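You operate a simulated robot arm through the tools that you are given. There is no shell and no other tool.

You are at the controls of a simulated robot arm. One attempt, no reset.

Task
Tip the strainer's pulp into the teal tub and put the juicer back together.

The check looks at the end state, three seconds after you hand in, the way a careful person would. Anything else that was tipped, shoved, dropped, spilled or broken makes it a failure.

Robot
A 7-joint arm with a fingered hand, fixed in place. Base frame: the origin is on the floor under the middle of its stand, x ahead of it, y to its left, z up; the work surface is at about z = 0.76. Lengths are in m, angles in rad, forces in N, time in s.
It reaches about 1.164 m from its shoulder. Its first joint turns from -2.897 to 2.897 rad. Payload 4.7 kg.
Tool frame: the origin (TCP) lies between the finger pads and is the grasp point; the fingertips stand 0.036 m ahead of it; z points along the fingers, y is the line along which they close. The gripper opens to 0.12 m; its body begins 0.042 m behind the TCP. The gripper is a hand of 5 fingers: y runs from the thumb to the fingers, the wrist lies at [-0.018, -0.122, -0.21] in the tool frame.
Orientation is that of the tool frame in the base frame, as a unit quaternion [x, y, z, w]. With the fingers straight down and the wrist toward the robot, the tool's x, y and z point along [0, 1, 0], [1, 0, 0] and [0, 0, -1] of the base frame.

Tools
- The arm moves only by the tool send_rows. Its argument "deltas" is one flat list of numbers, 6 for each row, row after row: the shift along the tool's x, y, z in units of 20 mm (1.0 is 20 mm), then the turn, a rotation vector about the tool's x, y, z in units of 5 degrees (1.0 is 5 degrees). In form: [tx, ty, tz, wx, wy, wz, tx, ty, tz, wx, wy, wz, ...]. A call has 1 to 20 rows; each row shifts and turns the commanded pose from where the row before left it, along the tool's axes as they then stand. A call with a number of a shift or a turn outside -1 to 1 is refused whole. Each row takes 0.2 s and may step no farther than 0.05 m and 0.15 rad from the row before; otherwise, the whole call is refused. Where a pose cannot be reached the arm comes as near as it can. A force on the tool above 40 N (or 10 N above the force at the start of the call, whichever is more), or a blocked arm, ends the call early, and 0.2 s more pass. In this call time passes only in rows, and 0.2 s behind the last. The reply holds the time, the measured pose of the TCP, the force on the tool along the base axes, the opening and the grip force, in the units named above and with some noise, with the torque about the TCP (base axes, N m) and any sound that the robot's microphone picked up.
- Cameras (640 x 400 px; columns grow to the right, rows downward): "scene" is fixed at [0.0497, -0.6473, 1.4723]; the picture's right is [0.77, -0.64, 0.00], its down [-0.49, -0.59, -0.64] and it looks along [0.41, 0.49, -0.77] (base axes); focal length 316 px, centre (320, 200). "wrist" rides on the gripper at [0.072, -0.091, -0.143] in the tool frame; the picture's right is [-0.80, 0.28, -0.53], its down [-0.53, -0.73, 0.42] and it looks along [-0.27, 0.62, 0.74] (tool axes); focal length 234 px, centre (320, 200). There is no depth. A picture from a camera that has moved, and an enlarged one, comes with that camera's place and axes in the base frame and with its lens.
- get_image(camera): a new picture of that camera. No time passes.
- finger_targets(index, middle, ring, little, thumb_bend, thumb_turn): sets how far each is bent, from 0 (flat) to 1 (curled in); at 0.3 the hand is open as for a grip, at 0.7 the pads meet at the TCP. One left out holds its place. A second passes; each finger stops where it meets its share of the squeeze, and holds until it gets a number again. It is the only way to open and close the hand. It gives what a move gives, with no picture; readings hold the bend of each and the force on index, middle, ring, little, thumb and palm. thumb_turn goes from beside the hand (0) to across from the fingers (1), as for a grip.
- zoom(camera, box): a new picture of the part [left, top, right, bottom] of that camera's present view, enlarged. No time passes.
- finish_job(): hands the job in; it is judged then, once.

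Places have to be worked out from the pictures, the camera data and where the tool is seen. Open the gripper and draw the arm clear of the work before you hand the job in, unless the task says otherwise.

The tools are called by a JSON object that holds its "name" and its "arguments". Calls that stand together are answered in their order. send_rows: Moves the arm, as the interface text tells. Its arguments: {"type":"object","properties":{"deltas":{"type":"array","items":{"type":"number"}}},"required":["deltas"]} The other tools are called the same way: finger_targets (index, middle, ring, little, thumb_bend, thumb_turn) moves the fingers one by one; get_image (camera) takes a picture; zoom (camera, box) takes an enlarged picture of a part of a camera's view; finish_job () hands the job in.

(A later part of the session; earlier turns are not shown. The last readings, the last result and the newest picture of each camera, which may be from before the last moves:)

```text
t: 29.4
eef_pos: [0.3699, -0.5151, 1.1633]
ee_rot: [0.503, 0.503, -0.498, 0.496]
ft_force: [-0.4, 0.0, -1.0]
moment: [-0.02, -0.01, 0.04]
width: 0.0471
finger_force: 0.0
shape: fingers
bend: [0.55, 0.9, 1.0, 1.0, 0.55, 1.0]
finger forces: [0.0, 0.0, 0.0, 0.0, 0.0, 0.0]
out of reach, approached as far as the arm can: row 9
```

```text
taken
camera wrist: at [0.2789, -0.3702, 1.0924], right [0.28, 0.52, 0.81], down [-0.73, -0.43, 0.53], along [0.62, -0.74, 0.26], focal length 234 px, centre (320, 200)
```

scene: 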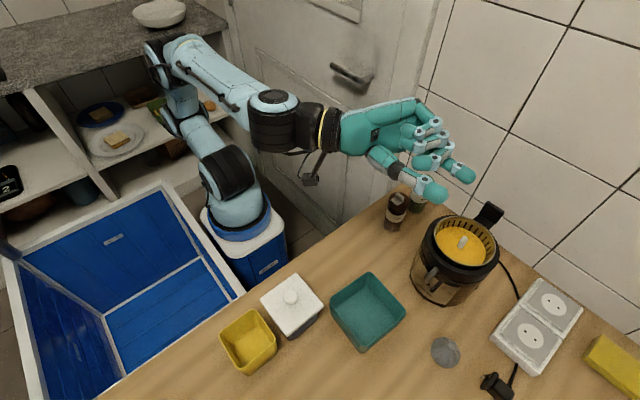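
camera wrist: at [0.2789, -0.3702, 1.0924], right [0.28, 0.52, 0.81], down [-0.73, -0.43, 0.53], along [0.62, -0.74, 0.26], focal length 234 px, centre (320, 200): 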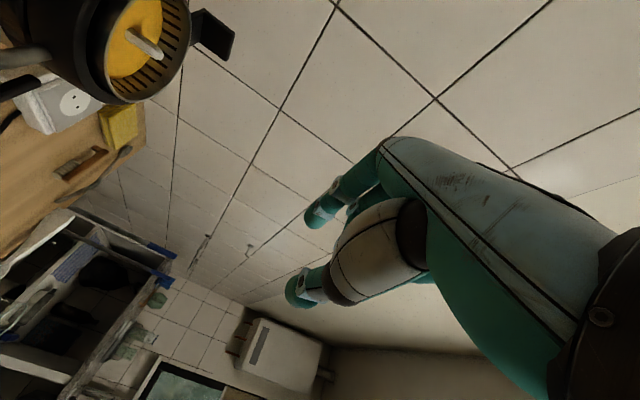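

The roll hits the arm's limit right at 90° at this height, so tipping must come from combining a pre-tilted grasp with this end pose. I'll back off to 75° and test how low the hand can go while rolled, still with an empty hand.

{"name": "send_rows", "arguments": {"deltas": [0, 0, 0, 0, 1, 0, 0, 0, 0, 0, 1, 0, 0, 0, 0, 0, 1, 0]}}

{"name": "send_rows", "arguments": {"deltas": [0.8, 0, 0.2, 0, 0, 0, 0.8, 0, 0.2, 0, 0, 0, 0.8, 0, 0.2, 0, 0, 0, 0.8, 0, 0.2, 0, 0, 0, 0.8, 0, 0.2, 0, 0, 0, 0.8, 0, 0.2, 0, 0, 0]}}

{"name": "get_image", "arguments": {"camera": "scene"}}

```text
t: 30.2
eef_pos: [0.3701, -0.5139, 1.164]
ee_rot: [0.561, 0.561, -0.43, 0.43]
ft_force: [0.2, 0.5, -0.6]
moment: [-0.02, -0.04, 0.0]
width: 0.0471
finger_force: 0.0
shape: fingers
bend: [0.55, 0.9, 1.0, 1.0, 0.55, 1.0]
finger forces: [0.1, 0.1, 0.0, 0.1, 0.0, 0.0]
```

```text
t: 31.6
eef_pos: [0.3707, -0.5133, 1.0641]
ee_rot: [0.562, 0.561, -0.43, 0.43]
ft_force: [0.1, -0.5, -0.6]
moment: [0.0, 0.03, 0.02]
width: 0.0468
finger_force: 0.1
shape: fingers
bend: [0.55, 0.9, 1.0, 1.0, 0.55, 1.0]
finger forces: [0.0, 0.0, 0.1, 0.0, 0.0, 0.1]
```

```text
taken
```

scene: 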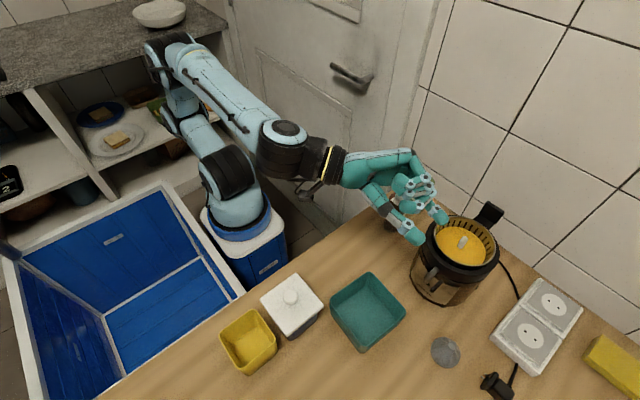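

At 75° the pose holds down to z = 1.064 without limits. I'll go a bit lower and then re-test the 90° roll there.

{"name": "send_rows", "arguments": {"deltas": [0.8, -0.1, 0.2, 0, 0, 0, 0.8, -0.1, 0.2, 0, 0, 0, 0.8, -0.1, 0.2, 0, 0, 0, 0.8, -0.1, 0.2, 0, 0, 0, 0.8, -0.1, 0.2, 0, 0, 0]}}

{"name": "send_rows", "arguments": {"deltas": [0, 0, 0, 0, -1, 0, 0, 0, 0, 0, -1, 0, 0, 0, 0, 0, -1, 0]}}

{"name": "get_image", "arguments": {"camera": "scene"}}

```text
t: 32.8
eef_pos: [0.364, -0.5043, 0.9985]
ee_rot: [0.564, 0.562, -0.429, 0.427]
ft_force: [0.2, 0.8, -0.6]
moment: [-0.02, -0.01, -0.02]
width: 0.0471
finger_force: 0.1
shape: fingers
bend: [0.55, 0.9, 1.0, 1.0, 0.55, 1.0]
finger forces: [0.0, 0.0, 0.0, 0.0, 0.0, 0.1]
out of reach, approached as far as the arm can: row 4, 5
```

```text
t: 33.6
eef_pos: [0.3631, -0.5047, 0.9969]
ee_rot: [0.562, 0.563, -0.429, 0.427]
ft_force: [-0.4, -0.3, -0.5]
moment: [0.02, 0.03, 0.01]
width: 0.0473
finger_force: 0.1
shape: fingers
bend: [0.55, 0.9, 1.0, 1.0, 0.55, 1.0]
finger forces: [0.0, 0.0, 0.0, 0.1, 0.1, 0.0]
out of reach, approached as far as the arm can: row 1, 2, 3
```

```text
taken
```

scene: 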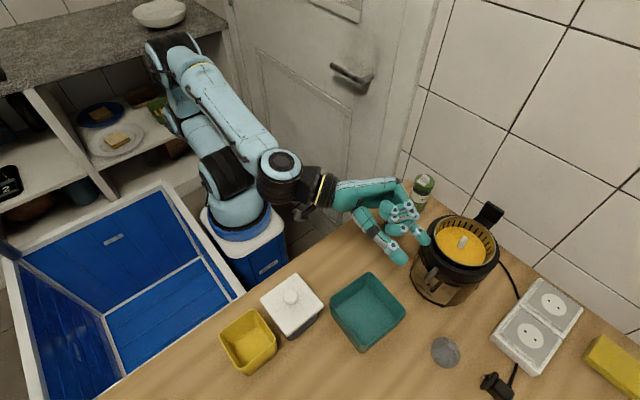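

At z ≈ 1.0 the roll limit is about 75°. If I grasp the handle with the hand pre-tilted about +60° (fingers pointing toward +y), the whole tip would come to about 135°. I'll raise and roll the empty hand back the other way to test that grasp tilt.

{"name": "send_rows", "arguments": {"deltas": [-0.95, 0, -0.26, 0, 0, 0, -0.95, 0, -0.26, 0, 0, 0, -0.95, 0, -0.26, 0, 0, 0, -0.95, 0, -0.26, 0, 0, 0, -0.95, 0, -0.26, 0, 0, 0, -0.95, 0, -0.26, 0, 0, 0, -0.95, 0, -0.26, 0, 0, 0]}}

{"name": "send_rows", "arguments": {"deltas": [0, 0, 0, 0, 1, 0, 0, 0, 0, 0, 1, 0, 0, 0, 0, 0, 1, 0, 0, 0, 0, 0, 1, 0, 0, 0, 0, 0, 1, 0, 0, 0, 0, 0, 1, 0, 0, 0, 0, 0, 1, 0, 0, 0, 0, 0, 1, 0, 0, 0, 0, 0, 1, 0, 0, 0, 0, 0, 1, 0, 0, 0, 0, 0, 1, 0, 0, 0, 0, 0, 1, 0, 0, 0, 0, 0, 1, 0, 0, 0, 0, 0, 1, 0, 0, 0, 0, 0, 1, 0]}}

{"name": "get_image", "arguments": {"camera": "scene"}}

```text
t: 35.2
eef_pos: [0.3638, -0.5033, 1.1365]
ee_rot: [0.563, 0.563, -0.429, 0.426]
ft_force: [-0.1, 0.5, 0.3]
moment: [-0.02, -0.02, 0.01]
width: 0.0471
finger_force: 0.1
shape: fingers
bend: [0.55, 0.9, 1.0, 1.0, 0.55, 1.0]
finger forces: [0.0, 0.1, 0.0, 0.1, 0.1, 0.0]
```

```text
t: 38.4
eef_pos: [0.3636, -0.5046, 1.1356]
ee_rot: [0.708, 0.706, 0.003, -0.005]
ft_force: [-0.2, 0.6, 0.8]
moment: [-0.05, -0.03, 0.0]
width: 0.0473
finger_force: 0.1
shape: fingers
bend: [0.55, 0.9, 1.0, 1.0, 0.55, 1.0]
finger forces: [0.0, 0.1, 0.0, 0.1, 0.0, 0.0]
```

```text
taken
```

scene: 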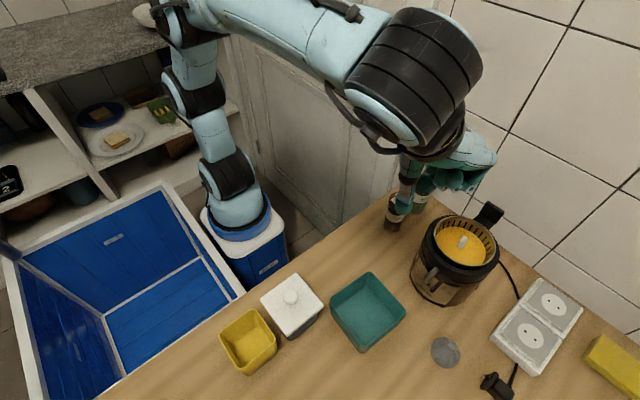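

The hand is back at fingers-down. I'll move it near the handle, well above it, then roll +60° to check that the pre-tilted grasp pose is reachable.

{"name": "send_rows", "arguments": {"deltas": [-0.477, 0.86, -0.136, 0, 0, 0, -0.477, 0.86, -0.136, 0, 0, 0, -0.477, 0.86, -0.136, 0, 0, 0, -0.477, 0.86, -0.136, 0, 0, 0, -0.477, 0.86, -0.136, 0, 0, 0, -0.477, 0.86, -0.136, 0, 0, 0, -0.477, 0.86, -0.136, 0, 0, 0, -0.477, 0.86, -0.136, 0, 0, 0, -0.477, 0.86, -0.136, 0, 0, 0, -0.477, 0.86, -0.136, 0, 0, 0, -0.477, 0.86, -0.136, 0, 0, 0]}}

{"name": "send_rows", "arguments": {"deltas": [0, 0, 0, 0, 1, 0, 0, 0, 0, 0, 1, 0, 0, 0, 0, 0, 1, 0, 0, 0, 0, 0, 1, 0, 0, 0, 0, 0, 1, 0, 0, 0, 0, 0, 1, 0]}}

{"name": "get_image", "arguments": {"camera": "scene"}}

{"name": "get_image", "arguments": {"camera": "wrist"}}

```text
t: 40.8
eef_pos: [0.5527, -0.61, 1.1651]
ee_rot: [0.708, 0.707, 0.002, -0.004]
ft_force: [-0.3, 0.3, 0.0]
moment: [-0.01, 0.0, -0.02]
width: 0.0475
finger_force: 0.0
shape: fingers
bend: [0.55, 0.9, 1.0, 1.0, 0.55, 1.0]
finger forces: [0.1, 0.0, 0.1, 0.0, 0.0, 0.1]
```

```text
t: 42.2
eef_pos: [0.5521, -0.6103, 1.1656]
ee_rot: [0.683, 0.682, 0.185, -0.186]
ft_force: [-0.1, 0.3, 0.1]
moment: [-0.07, -0.02, 0.0]
width: 0.0472
finger_force: 0.1
shape: fingers
bend: [0.55, 0.9, 1.0, 1.0, 0.55, 1.0]
finger forces: [0.0, 0.0, 0.0, 0.0, 0.0, 0.1]
```

```text
taken
```

scene: 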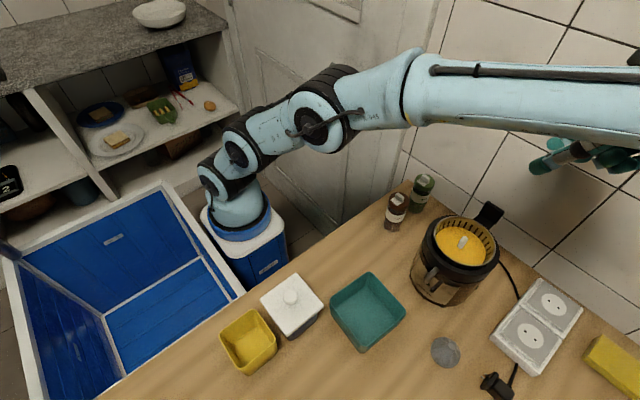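

```text
taken
camera wrist: at [0.4613, -0.6193, 1.3256], right [0.28, -0.96, 0.04], down [-0.73, -0.24, -0.63], along [0.62, 0.14, -0.77], focal length 234 px, centre (320, 200)
```

wrist: 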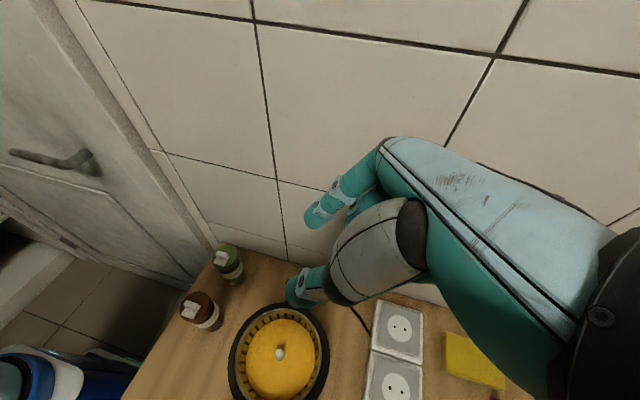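

+30° is fine. Continue to +60°.

{"name": "send_rows", "arguments": {"deltas": [0, 0, 0, 0, 1, 0, 0, 0, 0, 0, 1, 0, 0, 0, 0, 0, 1, 0, 0, 0, 0, 0, 1, 0, 0, 0, 0, 0, 1, 0, 0, 0, 0, 0, 1, 0]}}

{"name": "get_image", "arguments": {"camera": "scene"}}

{"name": "get_image", "arguments": {"camera": "wrist"}}

```text
t: 43.6
eef_pos: [0.5376, -0.5202, 1.0906]
ee_rot: [0.619, 0.618, 0.343, -0.343]
ft_force: [-1.1, 0.6, 0.4]
moment: [-0.02, -0.01, -0.01]
width: 0.0472
finger_force: 0.0
shape: fingers
bend: [0.55, 0.9, 1.0, 1.0, 0.55, 1.0]
finger forces: [0.0, 0.0, 0.1, 0.1, 0.0, 0.0]
out of reach, approached as far as the arm can: row 1, 2, 3, 4, 5, 6
```

```text
taken
```

scene: 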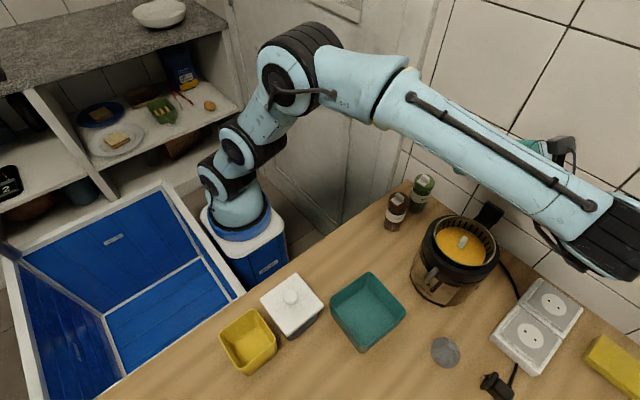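

```text
taken
camera wrist: at [0.4454, -0.6028, 1.2268], right [0.28, -0.87, -0.4], down [-0.73, 0.08, -0.67], along [0.62, 0.48, -0.62], focal length 234 px, centre (320, 200)
```

wrist: 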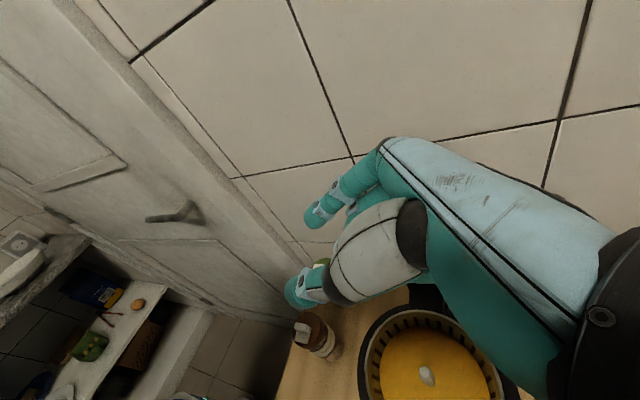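

The +60° pose is beyond what the arm can do out here, but about +45° looks workable. I'll set the fingers to a 6 cm opening, roll back to 45°, and move toward a hover above the handle to check reach.

{"name": "finger_targets", "arguments": {"index": 0.5, "middle": 0.5, "ring": 0.5, "little": 0.5, "thumb_bend": 0.5, "thumb_turn": 1.0}}

{"name": "send_rows", "arguments": {"deltas": [0, 0, 0, 0, -0.87, 0, 0, 0, 0, 0, -0.87, 0, 0, 0, 0, 0, -0.87, 0]}}

{"name": "get_image", "arguments": {"camera": "wrist"}}

```text
t: 44.6
eef_pos: [0.5374, -0.52, 1.0889]
ee_rot: [0.619, 0.618, 0.342, -0.343]
ft_force: [0.2, -0.4, -0.1]
moment: [0.02, -0.02, -0.05]
width: 0.0622
finger_force: 0.0
shape: fingers
bend: [0.5, 0.5, 0.5, 0.5, 0.5, 1.0]
finger forces: [0.0, 0.1, 0.0, 0.1, 0.0, 0.0]
```

```text
t: 45.4
eef_pos: [0.5371, -0.5207, 1.0884]
ee_rot: [0.648, 0.647, 0.284, -0.285]
ft_force: [-0.4, -0.6, -1.0]
moment: [0.07, 0.0, 0.02]
width: 0.0622
finger_force: 0.0
shape: fingers
bend: [0.5, 0.5, 0.5, 0.5, 0.5, 1.0]
finger forces: [0.0, 0.0, 0.0, 0.0, 0.0, 0.0]
```

```text
taken
camera wrist: at [0.4457, -0.5767, 1.2391], right [0.28, -0.93, -0.24], down [-0.73, -0.05, -0.68], along [0.62, 0.36, -0.7], focal length 234 px, centre (320, 200)
```

wrist: 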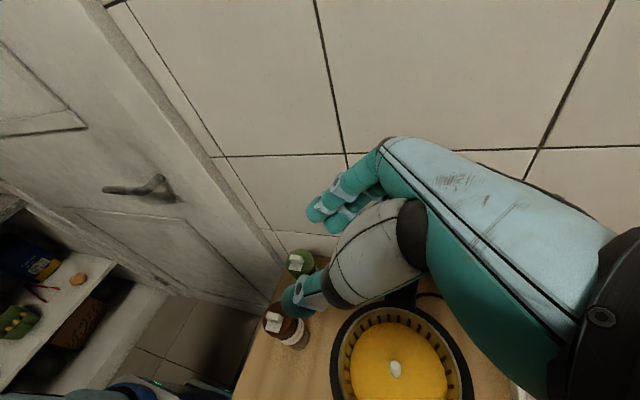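

The tilt is 47.5° and the camera axes match that. Now I'll shift to a hover about 8 cm above the grasp point on the handle.

{"name": "send_rows", "arguments": {"deltas": [-0.78, 0.36, -0.24, 0, 0, 0, -0.78, 0.36, -0.24, 0, 0, 0, -0.78, 0.36, -0.24, 0, 0, 0, -0.78, 0.36, -0.24, 0, 0, 0]}}

{"name": "get_image", "arguments": {"camera": "wrist"}}

{"name": "get_image", "arguments": {"camera": "scene"}}

```text
t: 46.4
eef_pos: [0.566, -0.576, 1.0549]
ee_rot: [0.648, 0.647, 0.284, -0.285]
ft_force: [0.0, 0.8, 0.3]
moment: [-0.05, -0.02, -0.02]
width: 0.0623
finger_force: 0.0
shape: fingers
bend: [0.5, 0.5, 0.5, 0.5, 0.5, 1.0]
finger forces: [0.0, 0.1, 0.1, 0.0, 0.0, 0.1]
```

```text
taken
camera wrist: at [0.4742, -0.6324, 1.2064], right [0.28, -0.93, -0.24], down [-0.73, -0.05, -0.68], along [0.62, 0.36, -0.7], focal length 234 px, centre (320, 200)
```

wrist: 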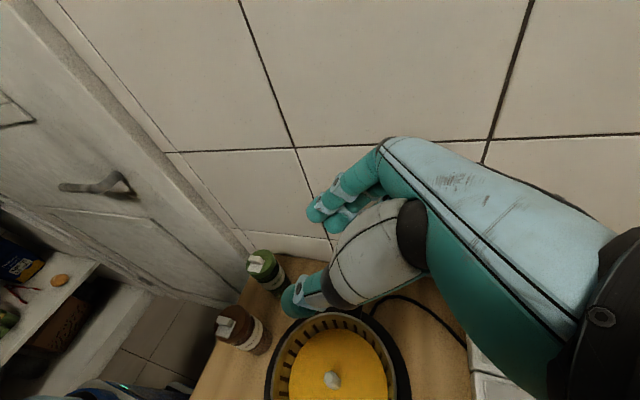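

```text
taken
```

scene: 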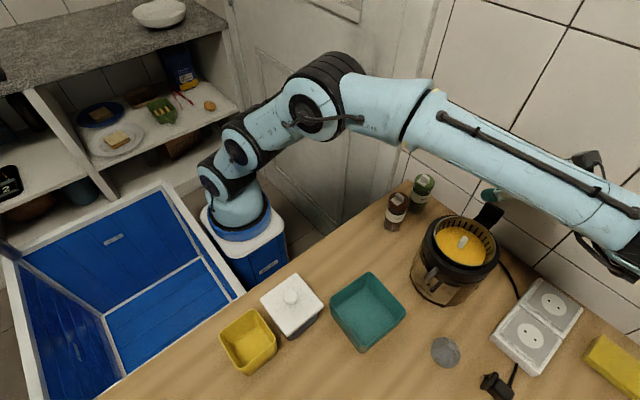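

The hover pose is reached without limits. I'll zoom in on both views to see the fingers relative to the handle plate.

{"name": "zoom", "arguments": {"camera": "scene", "box": [440, 160, 560, 260]}}

{"name": "zoom", "arguments": {"camera": "wrist", "box": [250, 180, 430, 330]}}

```text
4.00 times, centred on (500, 210) of scene
camera zoom: at [0.0497, -0.6473, 1.4723], right [0.77, -0.64, 0.0], down [-0.49, -0.59, -0.64], along [0.41, 0.49, -0.77], focal length 1262 px, centre (-400, 160)
```

zoom: 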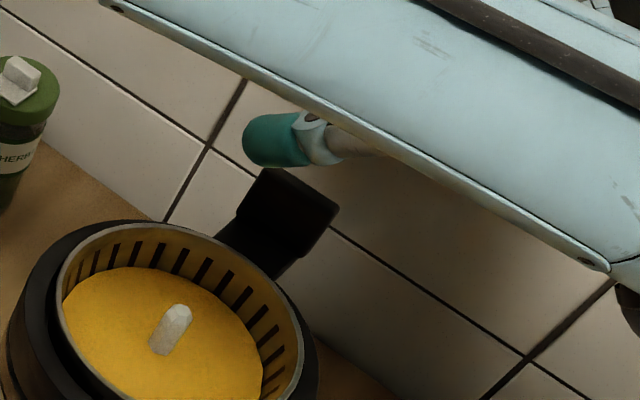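

```text
2.67 times, centred on (340, 255) of wrist
camera zoom: at [0.4742, -0.6324, 1.2064], right [0.28, -0.93, -0.24], down [-0.73, -0.05, -0.68], along [0.62, 0.36, -0.7], focal length 624 px, centre (267, 53)
```

zoom: 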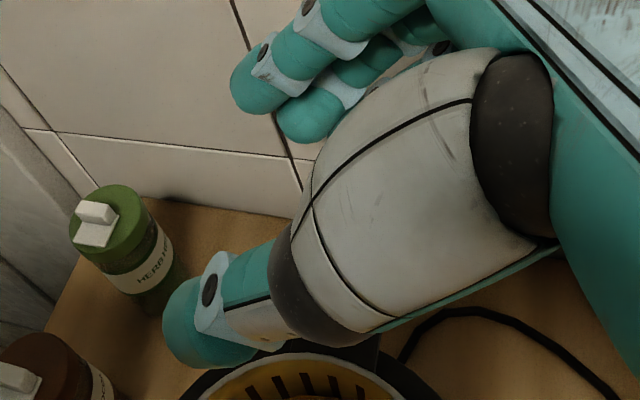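

The thumb tip is exactly where the tool-frame geometry predicts, and the plate top is at about x = 0.57, y from -0.552 to -0.589. I'll descend to z ≈ 1.0 with the plate centred between thumb and fingers, and check again.

{"name": "send_rows", "arguments": {"deltas": [-0.72, 0.03, 0.57, 0, 0, 0, -0.72, 0.03, 0.57, 0, 0, 0, -0.72, 0.03, 0.57, 0, 0, 0]}}

{"name": "zoom", "arguments": {"camera": "scene", "box": [440, 160, 560, 260]}}

{"name": "zoom", "arguments": {"camera": "wrist", "box": [250, 180, 430, 330]}}

```text
t: 47.2
eef_pos: [0.5679, -0.5817, 1.0002]
ee_rot: [0.649, 0.646, 0.284, -0.285]
ft_force: [-0.2, 0.2, 1.6]
moment: [-0.04, -0.02, 0.01]
width: 0.0622
finger_force: 0.0
shape: fingers
bend: [0.5, 0.5, 0.5, 0.5, 0.5, 1.0]
finger forces: [0.0, 0.0, 0.1, 0.0, 0.1, 0.0]
```

```text
4.00 times, centred on (500, 210) of scene
camera zoom: at [0.0497, -0.6473, 1.4723], right [0.77, -0.64, 0.0], down [-0.49, -0.59, -0.64], along [0.41, 0.49, -0.77], focal length 1262 px, centre (-400, 160)
```

zoom: 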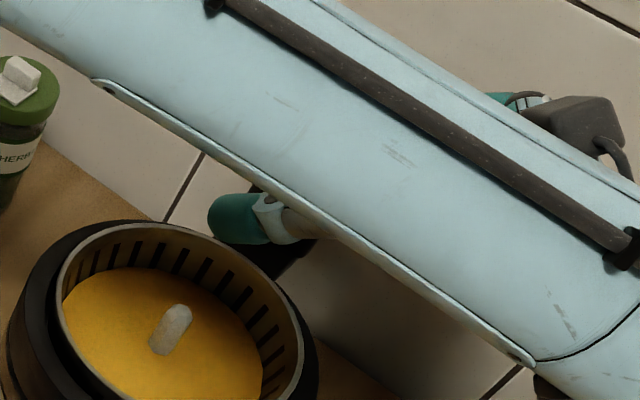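

```text
2.67 times, centred on (340, 255) of wrist
camera zoom: at [0.4756, -0.6366, 1.1511], right [0.28, -0.93, -0.24], down [-0.73, -0.05, -0.68], along [0.62, 0.36, -0.7], focal length 624 px, centre (267, 53)
```

zoom: 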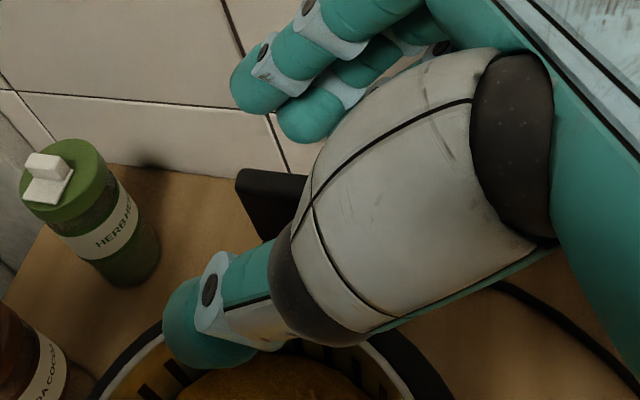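

The plate's top corner at (0.575, -0.552) sits between thumb and fingers. I'll descend the last 2 cm.

{"name": "send_rows", "arguments": {"deltas": [-0.38, 0.05, 0.36, 0, 0, 0, -0.38, 0.05, 0.36, 0, 0, 0]}}

{"name": "zoom", "arguments": {"camera": "wrist", "box": [250, 180, 430, 330]}}

{"name": "zoom", "arguments": {"camera": "scene", "box": [440, 160, 560, 260]}}

```text
t: 47.8
eef_pos: [0.5682, -0.5806, 0.9799]
ee_rot: [0.648, 0.646, 0.285, -0.286]
ft_force: [-0.3, 0.4, -0.2]
moment: [0.0, 0.0, 0.0]
width: 0.0621
finger_force: 0.1
shape: fingers
bend: [0.5, 0.5, 0.5, 0.5, 0.5, 1.0]
finger forces: [0.1, 0.0, 0.1, 0.0, 0.0, 0.0]
```

```text
2.67 times, centred on (340, 255) of wrist
camera zoom: at [0.4779, -0.6363, 1.1301], right [0.28, -0.93, -0.24], down [-0.73, -0.05, -0.68], along [0.62, 0.36, -0.7], focal length 624 px, centre (267, 53)
```

zoom: 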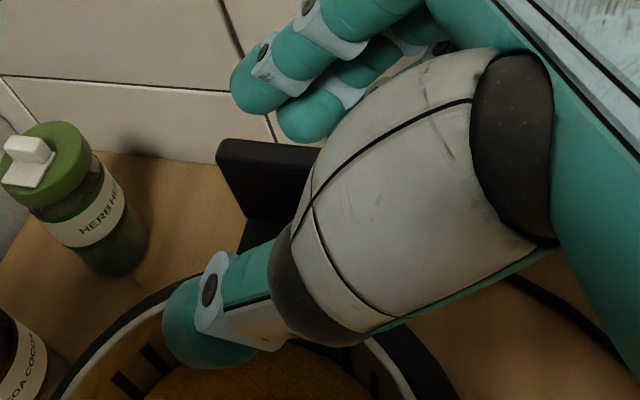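

```text
4.00 times, centred on (500, 210) of scene
camera zoom: at [0.0497, -0.6473, 1.4723], right [0.77, -0.64, 0.0], down [-0.49, -0.59, -0.64], along [0.41, 0.49, -0.77], focal length 1262 px, centre (-400, 160)
```

zoom: 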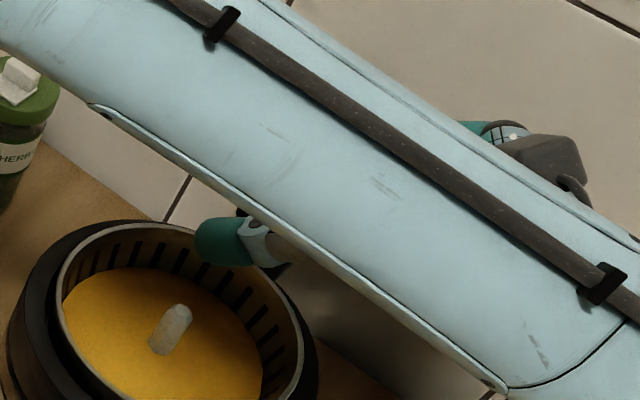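

The plate is now between the thumb and the index/middle/ring fingers, with no contact yet. I'll close those four on it and leave the little finger as it is.

{"name": "finger_targets", "arguments": {"index": 0.75, "middle": 0.75, "ring": 0.75, "thumb_bend": 0.75}}

{"name": "zoom", "arguments": {"camera": "wrist", "box": [250, 180, 430, 330]}}

{"name": "zoom", "arguments": {"camera": "scene", "box": [400, 190, 540, 310]}}

```text
t: 48.8
eef_pos: [0.5696, -0.5803, 0.9788]
ee_rot: [0.648, 0.646, 0.285, -0.285]
ft_force: [6.7, -2.9, 1.7]
moment: [0.06, -0.22, 0.21]
width: 0.0089
finger_force: 19.5
shape: fingers
bend: [0.73, 0.73, 0.73, 0.5, 0.68, 1.0]
finger forces: [7.2, 5.9, 10.2, 0.0, 15.8, 0.1]
```

```text
2.67 times, centred on (340, 255) of wrist
camera zoom: at [0.4781, -0.6364, 1.13], right [0.28, -0.93, -0.24], down [-0.73, -0.05, -0.68], along [0.62, 0.36, -0.7], focal length 624 px, centre (267, 53)
```

zoom: 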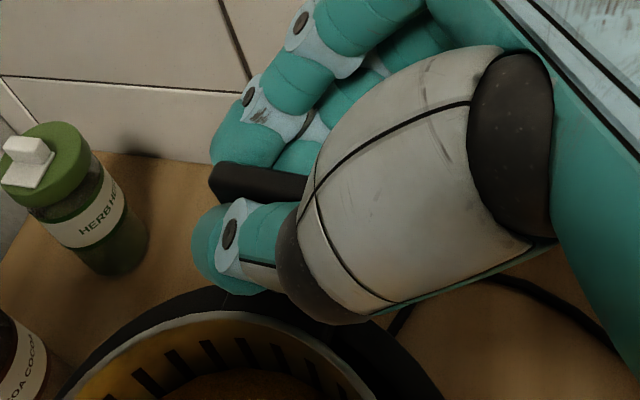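

```text
3.33 times, centred on (470, 250) of scene
camera zoom: at [0.0497, -0.6473, 1.4723], right [0.77, -0.64, 0.0], down [-0.49, -0.59, -0.64], along [0.41, 0.49, -0.77], focal length 1052 px, centre (-180, 33)
```

zoom: 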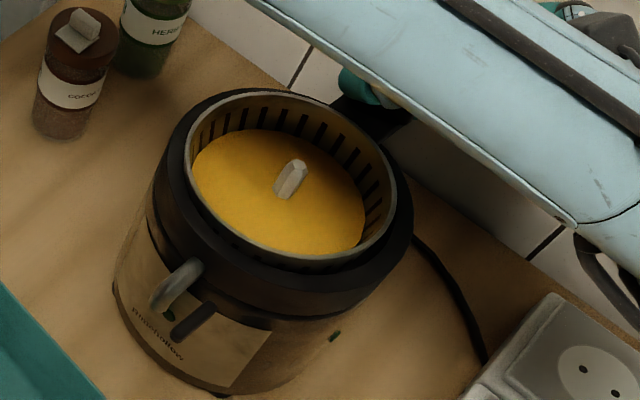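

The plate is held (about 9 mm wide, roughly 20 N), with a slight sideways push of 6–7 N because the plate is a little off-centre. I'll ease the hand 1 mm in +x to balance it and confirm the juicer has not shifted.

{"name": "send_rows", "arguments": {"deltas": [0, 0.06, 0, 0, 0, 0]}}

{"name": "zoom", "arguments": {"camera": "scene", "box": [440, 160, 560, 260]}}

```text
t: 49.2
eef_pos: [0.5707, -0.5811, 0.9799]
ee_rot: [0.648, 0.646, 0.285, -0.286]
ft_force: [4.7, -2.5, 0.5]
moment: [0.0, -0.14, 0.25]
width: 0.0086
finger_force: 18.5
shape: fingers
bend: [0.74, 0.73, 0.73, 0.5, 0.68, 1.0]
finger forces: [6.6, 5.3, 8.6, 0.1, 16.3, 0.0]
```

```text
4.00 times, centred on (500, 210) of scene
camera zoom: at [0.0497, -0.6473, 1.4723], right [0.77, -0.64, 0.0], down [-0.49, -0.59, -0.64], along [0.41, 0.49, -0.77], focal length 1262 px, centre (-400, 160)
```

zoom: 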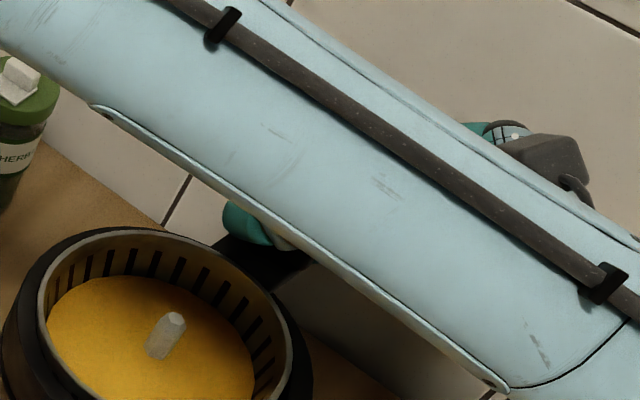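

Compared with the earlier view the strainer looks shifted a few millimetres toward -x. I'll compare against my very first zoom of the juicer to see whether the base itself moved.

{"name": "zoom", "arguments": {"camera": "scene", "box": [380, 180, 540, 320]}}

{"name": "get_image", "arguments": {"camera": "wrist"}}

```text
2.86 times, centred on (460, 250) of scene
camera zoom: at [0.0497, -0.6473, 1.4723], right [0.77, -0.64, 0.0], down [-0.49, -0.59, -0.64], along [0.41, 0.49, -0.77], focal length 901 px, centre (-80, 57)
```

zoom: 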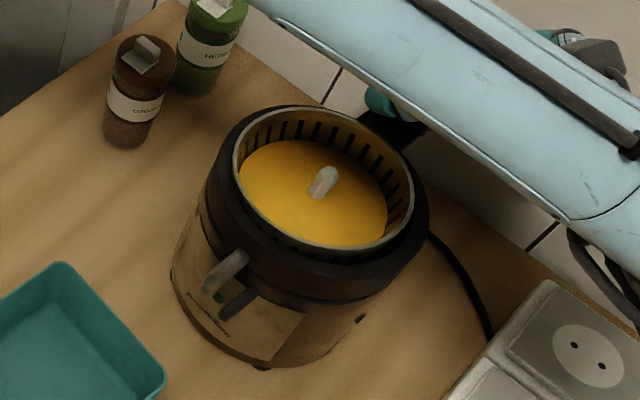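

```text
taken
camera wrist: at [0.4788, -0.6366, 1.1299], right [0.28, -0.93, -0.24], down [-0.73, -0.04, -0.68], along [0.62, 0.36, -0.7], focal length 234 px, centre (320, 200)
```

wrist: 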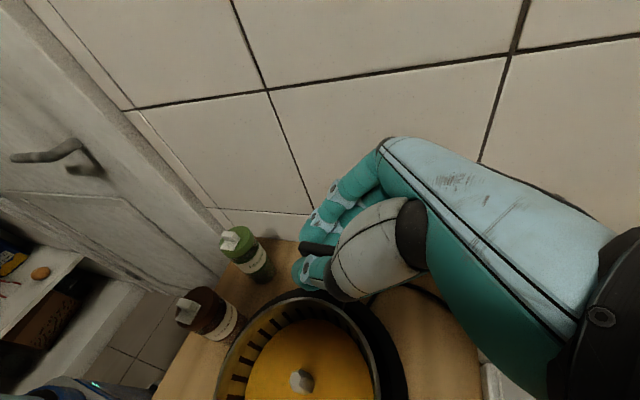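

The base was nudged only about 5 mm in -x by the closing fingers, which is small. I'll lift the strainer 1.5 cm first, still guided by the base, and then tighten the grip where it can't push the juicer any more.

{"name": "send_rows", "arguments": {"deltas": [0.28, 0, -0.25, 0, 0, 0, 0.28, 0, -0.25, 0, 0, 0]}}

{"name": "zoom", "arguments": {"camera": "scene", "box": [380, 180, 540, 320]}}

```text
t: 49.8
eef_pos: [0.5707, -0.5806, 0.9949]
ee_rot: [0.648, 0.646, 0.284, -0.284]
ft_force: [0.8, -2.0, -1.2]
moment: [-0.11, -0.11, 0.22]
width: 0.0091
finger_force: 16.5
shape: fingers
bend: [0.74, 0.74, 0.74, 0.5, 0.67, 1.0]
finger forces: [5.3, 3.8, 8.1, 0.0, 15.7, 0.0]
```

```text
2.86 times, centred on (460, 250) of scene
camera zoom: at [0.0497, -0.6473, 1.4723], right [0.77, -0.64, 0.0], down [-0.49, -0.59, -0.64], along [0.41, 0.49, -0.77], focal length 901 px, centre (-80, 57)
```

zoom: 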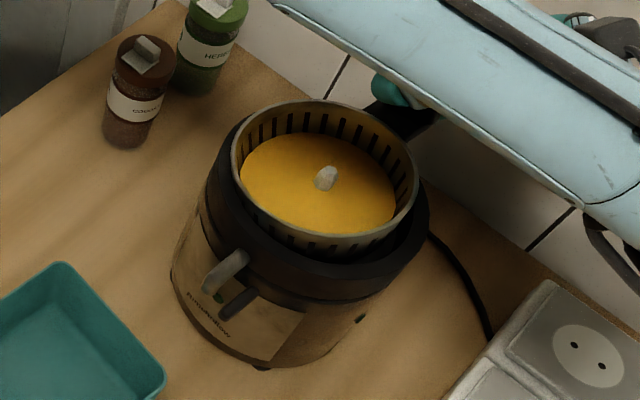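

The strainer is rising level while the spindle stays with the base, and the sideways force has dropped to about 1 N. Now I'll tighten the grip.

{"name": "finger_targets", "arguments": {"index": 0.82, "middle": 0.82, "ring": 0.82, "thumb_bend": 0.82}}

{"name": "zoom", "arguments": {"camera": "scene", "box": [380, 180, 540, 320]}}

{"name": "get_image", "arguments": {"camera": "wrist"}}

```text
t: 50.8
eef_pos: [0.5708, -0.5793, 0.9943]
ee_rot: [0.648, 0.646, 0.284, -0.285]
ft_force: [5.9, -1.8, 1.3]
moment: [-0.08, -0.25, 0.27]
width: 0.0083
finger_force: 26.6
shape: fingers
bend: [0.76, 0.77, 0.77, 0.5, 0.66, 1.0]
finger forces: [9.3, 9.9, 10.4, 0.0, 23.4, 0.0]
```

```text
2.86 times, centred on (460, 250) of scene
camera zoom: at [0.0497, -0.6473, 1.4723], right [0.77, -0.64, 0.0], down [-0.49, -0.59, -0.64], along [0.41, 0.49, -0.77], focal length 901 px, centre (-80, 57)
```

zoom: 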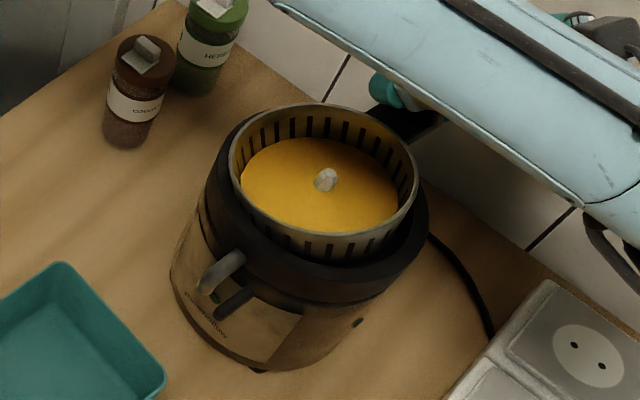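

```text
taken
camera wrist: at [0.4793, -0.6363, 1.145], right [0.28, -0.93, -0.24], down [-0.73, -0.05, -0.68], along [0.62, 0.36, -0.7], focal length 234 px, centre (320, 200)
```

wrist: 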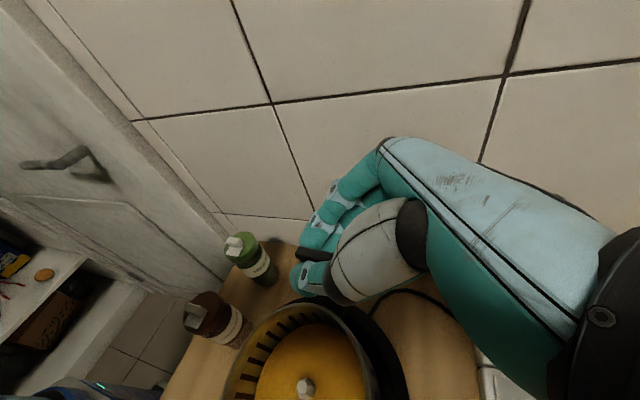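

The grip is now about 27 N and the strainer still looks level. I'll ease 2 mm in +x and lift it another 7 cm to clear the spindle and bowl.

{"name": "send_rows", "arguments": {"deltas": [0.2, 0.1, -0.18, 0, 0, 0, 0.44, 0.02, -0.41, 0, 0, 0, 0.44, 0, -0.41, 0, 0, 0, 0.44, 0, -0.41, 0, 0, 0, 0.44, 0, -0.41, 0, 0, 0, 0.44, 0, -0.41, 0, 0, 0]}}

{"name": "zoom", "arguments": {"camera": "scene", "box": [380, 160, 560, 300]}}

{"name": "get_image", "arguments": {"camera": "wrist"}}

```text
t: 52.2
eef_pos: [0.5725, -0.5812, 1.0602]
ee_rot: [0.649, 0.646, 0.285, -0.284]
ft_force: [-1.4, -0.2, -1.2]
moment: [-0.02, -0.08, 0.01]
width: 0.0088
finger_force: 24.3
shape: fingers
bend: [0.76, 0.78, 0.79, 0.5, 0.66, 1.0]
finger forces: [12.6, 7.8, 3.5, 0.1, 24.1, 0.1]
```

```text
2.86 times, centred on (470, 230) of scene
camera zoom: at [0.0497, -0.6473, 1.4723], right [0.77, -0.64, 0.0], down [-0.49, -0.59, -0.64], along [0.41, 0.49, -0.77], focal length 901 px, centre (-109, 114)
```

zoom: 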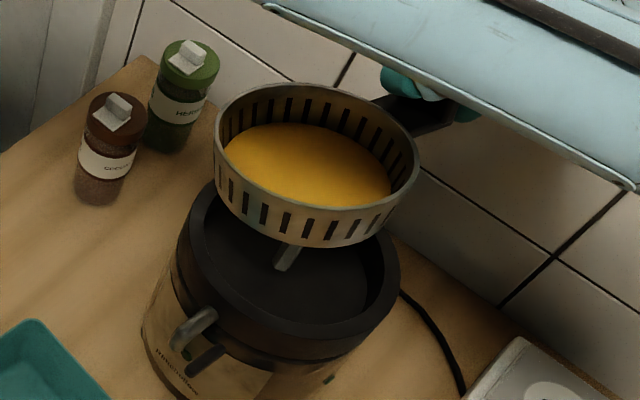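

```text
taken
camera wrist: at [0.4814, -0.6367, 1.2109], right [0.28, -0.93, -0.24], down [-0.73, -0.05, -0.68], along [0.62, 0.36, -0.7], focal length 234 px, centre (320, 200)
```

wrist: 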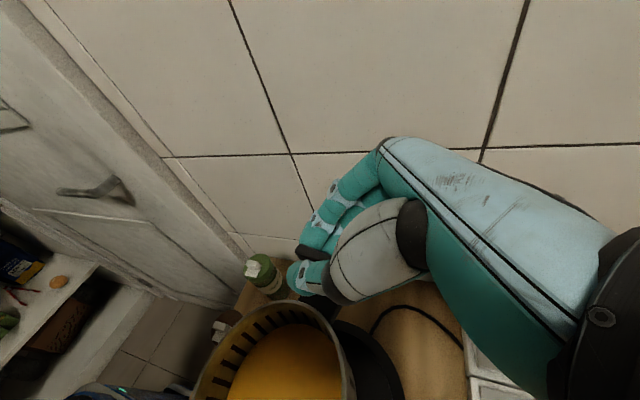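

The strainer is clear of the base with its pulp, held level and light (about 1–2 N). I'll raise it 4 cm more and carry it slowly so its centre ends up over the tub.

{"name": "send_rows", "arguments": {"deltas": [0.5, 0, -0.46, 0, 0, 0, 0.5, 0, -0.46, 0, 0, 0, 0.47, 0, -0.43, 0, 0, 0, 0.1, -0.3, 0.12, 0, 0, 0, 0.2, -0.6, 0.22, 0, 0, 0, 0.26, -0.77, 0.285, 0, 0, 0, 0.26, -0.77, 0.285, 0, 0, 0, 0.26, -0.77, 0.285, 0, 0, 0, 0.26, -0.77, 0.285, 0, 0, 0, 0.26, -0.77, 0.285, 0, 0, 0, 0.26, -0.77, 0.285, 0, 0, 0, 0.26, -0.77, 0.285, 0, 0, 0, 0.26, -0.77, 0.285, 0, 0, 0, 0.26, -0.77, 0.285, 0, 0, 0, 0.26, -0.77, 0.285, 0, 0, 0, 0.26, -0.77, 0.285, 0, 0, 0, 0.2, -0.6, 0.22, 0, 0, 0, 0.1, -0.3, 0.12, 0, 0, 0]}}

{"name": "get_image", "arguments": {"camera": "scene"}}

{"name": "get_image", "arguments": {"camera": "wrist"}}

```text
t: 56.0
eef_pos: [0.3696, -0.4672, 1.0848]
ee_rot: [0.648, 0.646, 0.285, -0.285]
ft_force: [-0.1, 0.1, -0.5]
moment: [-0.06, -0.08, 0.05]
width: 0.0084
finger_force: 24.2
shape: fingers
bend: [0.76, 0.78, 0.79, 0.5, 0.66, 1.0]
finger forces: [12.8, 8.2, 3.1, 0.0, 23.9, 0.0]
out of reach, approached as far as the arm can: row 14, 16, 17
```

```text
taken
```

scene: 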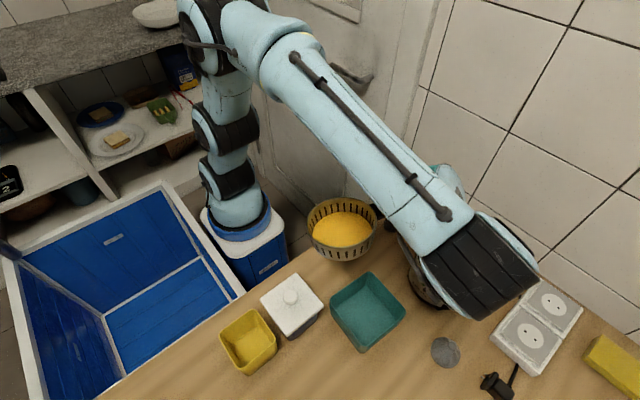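

```text
taken
camera wrist: at [0.2787, -0.5229, 1.2344], right [0.28, -0.93, -0.24], down [-0.73, -0.05, -0.68], along [0.62, 0.36, -0.7], focal length 234 px, centre (320, 200)
```

wrist: 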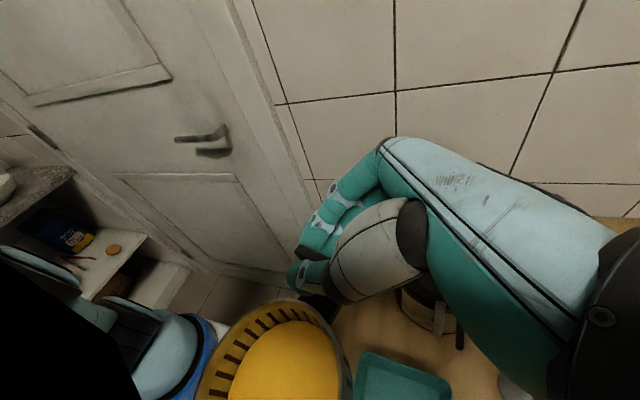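

The strainer is over the bench near the tub and level. Because pulp could start flowing early in the roll, I'll first back toward -y and lower so the pouring lip starts right over the tub, then roll while keeping the lip there.

{"name": "send_rows", "arguments": {"deltas": [-0.4, 0, -0.2, 0, 0, 0, -0.7, 0, -0.31, 0, 0, 0, -0.7, 0, -0.31, 0, 0, 0, -0.7, 0, -0.31, 0, 0, 0, -0.7, 0, -0.31, 0, 0, 0, -0.7, 0, -0.31, 0, 0, 0, -0.7, 0, -0.31, 0, 0, 0, -0.7, 0, -0.31, 0, 0, 0, -0.7, 0, -0.31, 0, 0, 0, -0.6, 0, -0.27, 0, 0, 0, -0.3, 0, -0.14, 0, 0, 0]}}

{"name": "get_image", "arguments": {"camera": "scene"}}

{"name": "get_image", "arguments": {"camera": "wrist"}}

```text
t: 58.4
eef_pos: [0.3735, -0.5902, 1.0033]
ee_rot: [0.648, 0.646, 0.285, -0.285]
ft_force: [0.8, 0.7, -0.7]
moment: [-0.01, -0.1, -0.01]
width: 0.0084
finger_force: 23.8
shape: fingers
bend: [0.76, 0.78, 0.79, 0.5, 0.66, 1.0]
finger forces: [12.7, 8.1, 3.0, 0.0, 24.0, 0.1]
out of reach, approached as far as the arm can: row 3, 5, 7, 8, 9, 11
```

```text
taken
```

scene: 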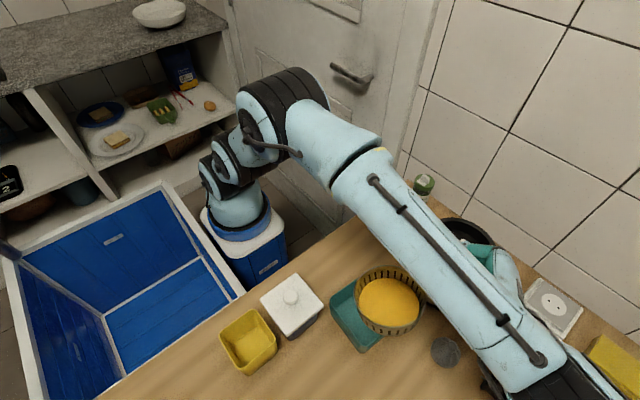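

```text
taken
camera wrist: at [0.2811, -0.6462, 1.1546], right [0.28, -0.93, -0.24], down [-0.73, -0.05, -0.68], along [0.62, 0.36, -0.7], focal length 234 px, centre (320, 200)
```

wrist: 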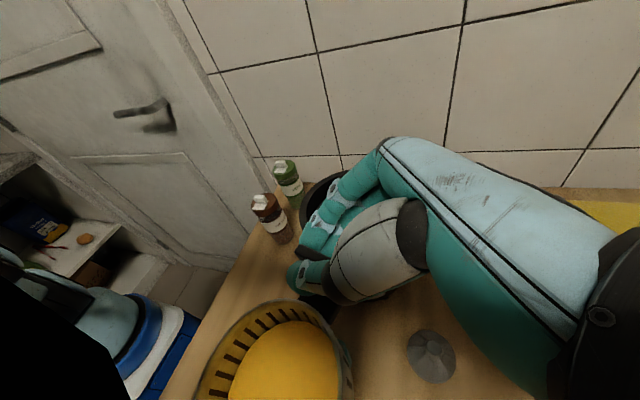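

The strainer's centre is near (0.288, -0.579) with its +y lip above the middle of the tub. I'll start the roll with the first 30°, keeping the lip over the tub and rising slightly.

{"name": "send_rows", "arguments": {"deltas": [0.11, 0, -0.1, 0, -1, 0, 0.1, 0, -0.11, 0, -1, 0, 0.23, 0, -0.01, 0, -1, 0, 0.31, 0, 0.02, 0, -1, 0, 0.335, 0, 0, 0, -1, 0, 0.335, 0, -0.02, 0, -1, 0]}}

{"name": "get_image", "arguments": {"camera": "scene"}}

{"name": "get_image", "arguments": {"camera": "wrist"}}

```text
t: 59.8
eef_pos: [0.3731, -0.5693, 1.021]
ee_rot: [0.7, 0.698, 0.107, -0.109]
ft_force: [0.9, -0.4, -2.0]
moment: [0.06, -0.11, 0.05]
width: 0.0081
finger_force: 24.3
shape: fingers
bend: [0.76, 0.78, 0.79, 0.5, 0.67, 1.0]
finger forces: [13.4, 7.8, 2.5, 0.0, 24.0, 0.0]
```

```text
taken
```

scene: 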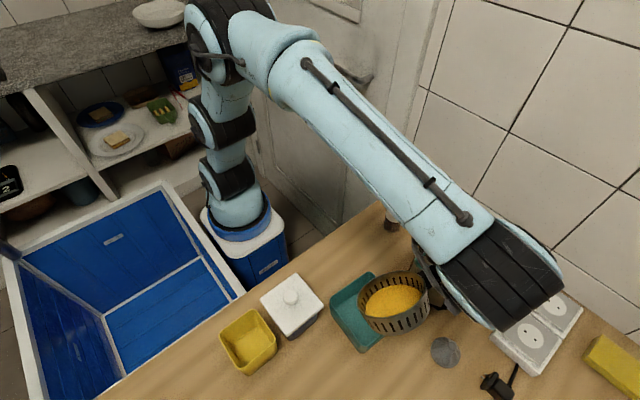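

```text
taken
camera wrist: at [0.2813, -0.5425, 1.1805], right [0.28, -0.93, 0.26], down [-0.73, -0.38, -0.56], along [0.62, -0.03, -0.78], focal length 234 px, centre (320, 200)
```

wrist: 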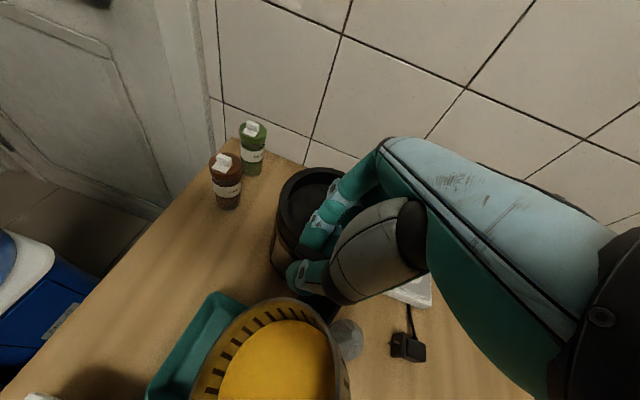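

At 30° nothing has spilled. I'll zoom in to see how the pulp behaves in the strainer.

{"name": "zoom", "arguments": {"camera": "scene", "box": [310, 250, 450, 360]}}

{"name": "zoom", "arguments": {"camera": "wrist", "box": [140, 250, 380, 400]}}

```text
3.64 times, centred on (380, 305) of scene
camera zoom: at [0.0497, -0.6473, 1.4723], right [0.77, -0.64, 0.0], down [-0.49, -0.59, -0.64], along [0.41, 0.49, -0.77], focal length 1147 px, centre (102, -182)
```

zoom: 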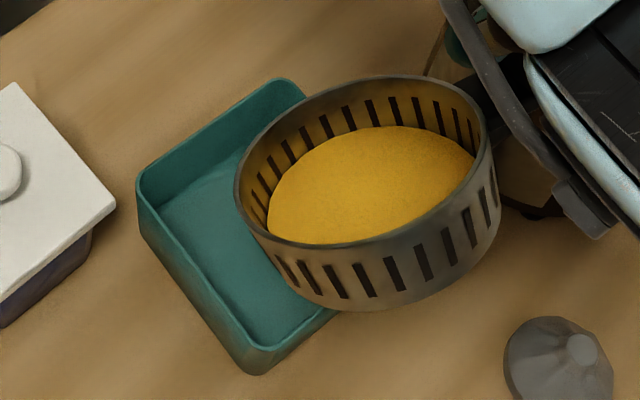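

```text
2.67 times, centred on (260, 325) of wrist
camera zoom: at [0.2813, -0.5425, 1.1805], right [0.28, -0.93, 0.26], down [-0.73, -0.38, -0.56], along [0.62, -0.03, -0.78], focal length 624 px, centre (480, -133)
```

zoom: 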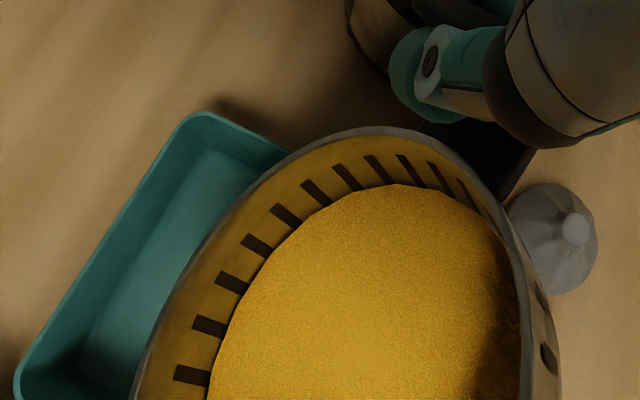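

The pulp sits as one cohesive layer and the strainer centre is near (0.28, -0.56), well above the tub. I'll continue the roll to 60°.

{"name": "send_rows", "arguments": {"deltas": [0.33, 0.05, 0.1, 0, -1, 0, 0.32, 0.05, 0.07, 0, -1, 0, 0.37, 0.05, 0.05, 0, -1, 0, 0.35, 0.05, 0.015, 0, -1, 0, 0.35, 0.05, -0.015, 0, -1, 0, 0.37, 0.05, -0.05, 0, -1, 0]}}

{"name": "zoom", "arguments": {"camera": "scene", "box": [290, 220, 470, 380]}}

{"name": "get_image", "arguments": {"camera": "wrist"}}

```text
t: 61.2
eef_pos: [0.3786, -0.5272, 1.0213]
ee_rot: [0.703, 0.703, -0.078, 0.077]
ft_force: [0.4, -0.4, -2.1]
moment: [0.07, -0.15, -0.01]
width: 0.0083
finger_force: 23.1
shape: fingers
bend: [0.76, 0.78, 0.79, 0.5, 0.67, 1.0]
finger forces: [14.7, 7.2, 1.2, 0.0, 23.6, 0.0]
```

```text
2.50 times, centred on (380, 300) of scene
camera zoom: at [0.0497, -0.6473, 1.4723], right [0.77, -0.64, 0.0], down [-0.49, -0.59, -0.64], along [0.41, 0.49, -0.77], focal length 789 px, centre (170, -50)
```

zoom: 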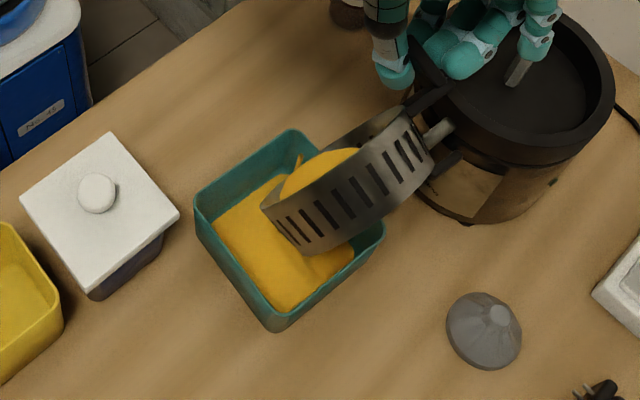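

```text
taken
camera wrist: at [0.2874, -0.4246, 1.1463], right [0.28, -0.67, 0.69], down [-0.73, -0.61, -0.3], along [0.62, -0.42, -0.66], focal length 234 px, centre (320, 200)
```

wrist: 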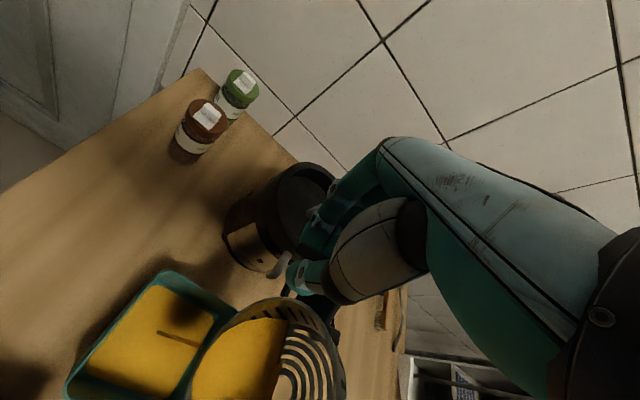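

The pulp is pouring neatly into the teal tub, with some still in the strainer. I'll continue the roll to 90° while keeping the lip over the tub.

{"name": "send_rows", "arguments": {"deltas": [0.356, 0, -0.079, 0, -1, 0, 0.343, 0, -0.108, 0, -1, 0, 0.323, 0, -0.134, 0, -1, 0, 0.31, 0, -0.162, 0, -1, 0, 0.274, 0, -0.175, 0, -1, 0, 0.258, 0, -0.198, 0, -1, 0]}}

{"name": "zoom", "arguments": {"camera": "scene", "box": [290, 220, 470, 380]}}

{"name": "get_image", "arguments": {"camera": "wrist"}}

```text
t: 62.6
eef_pos: [0.3779, -0.4855, 1.0217]
ee_rot: [0.66, 0.659, -0.257, 0.255]
ft_force: [0.3, 0.2, -1.2]
moment: [0.04, -0.09, 0.02]
width: 0.0086
finger_force: 22.1
shape: fingers
bend: [0.76, 0.78, 0.79, 0.5, 0.67, 1.0]
finger forces: [15.1, 6.9, 0.4, 0.1, 22.8, 0.0]
```

```text
2.50 times, centred on (380, 300) of scene
camera zoom: at [0.0497, -0.6473, 1.4723], right [0.77, -0.64, 0.0], down [-0.49, -0.59, -0.64], along [0.41, 0.49, -0.77], focal length 789 px, centre (170, -50)
```

zoom: 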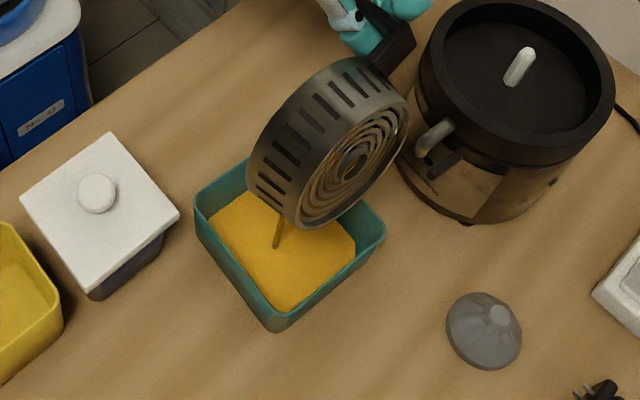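

```text
taken
camera wrist: at [0.2876, -0.334, 1.0785], right [0.28, -0.24, 0.93], down [-0.73, -0.68, 0.05], along [0.62, -0.7, -0.36], focal length 234 px, centre (320, 200)
```

wrist: 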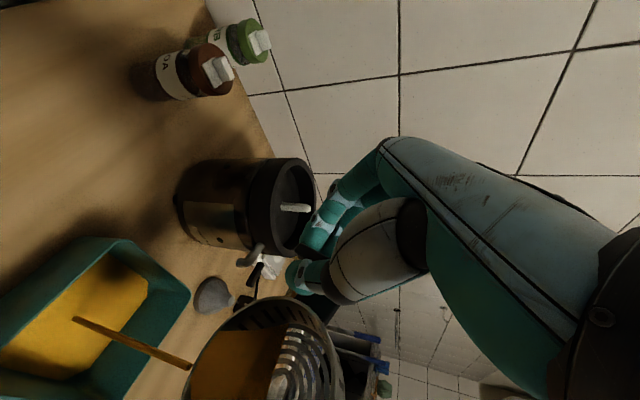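

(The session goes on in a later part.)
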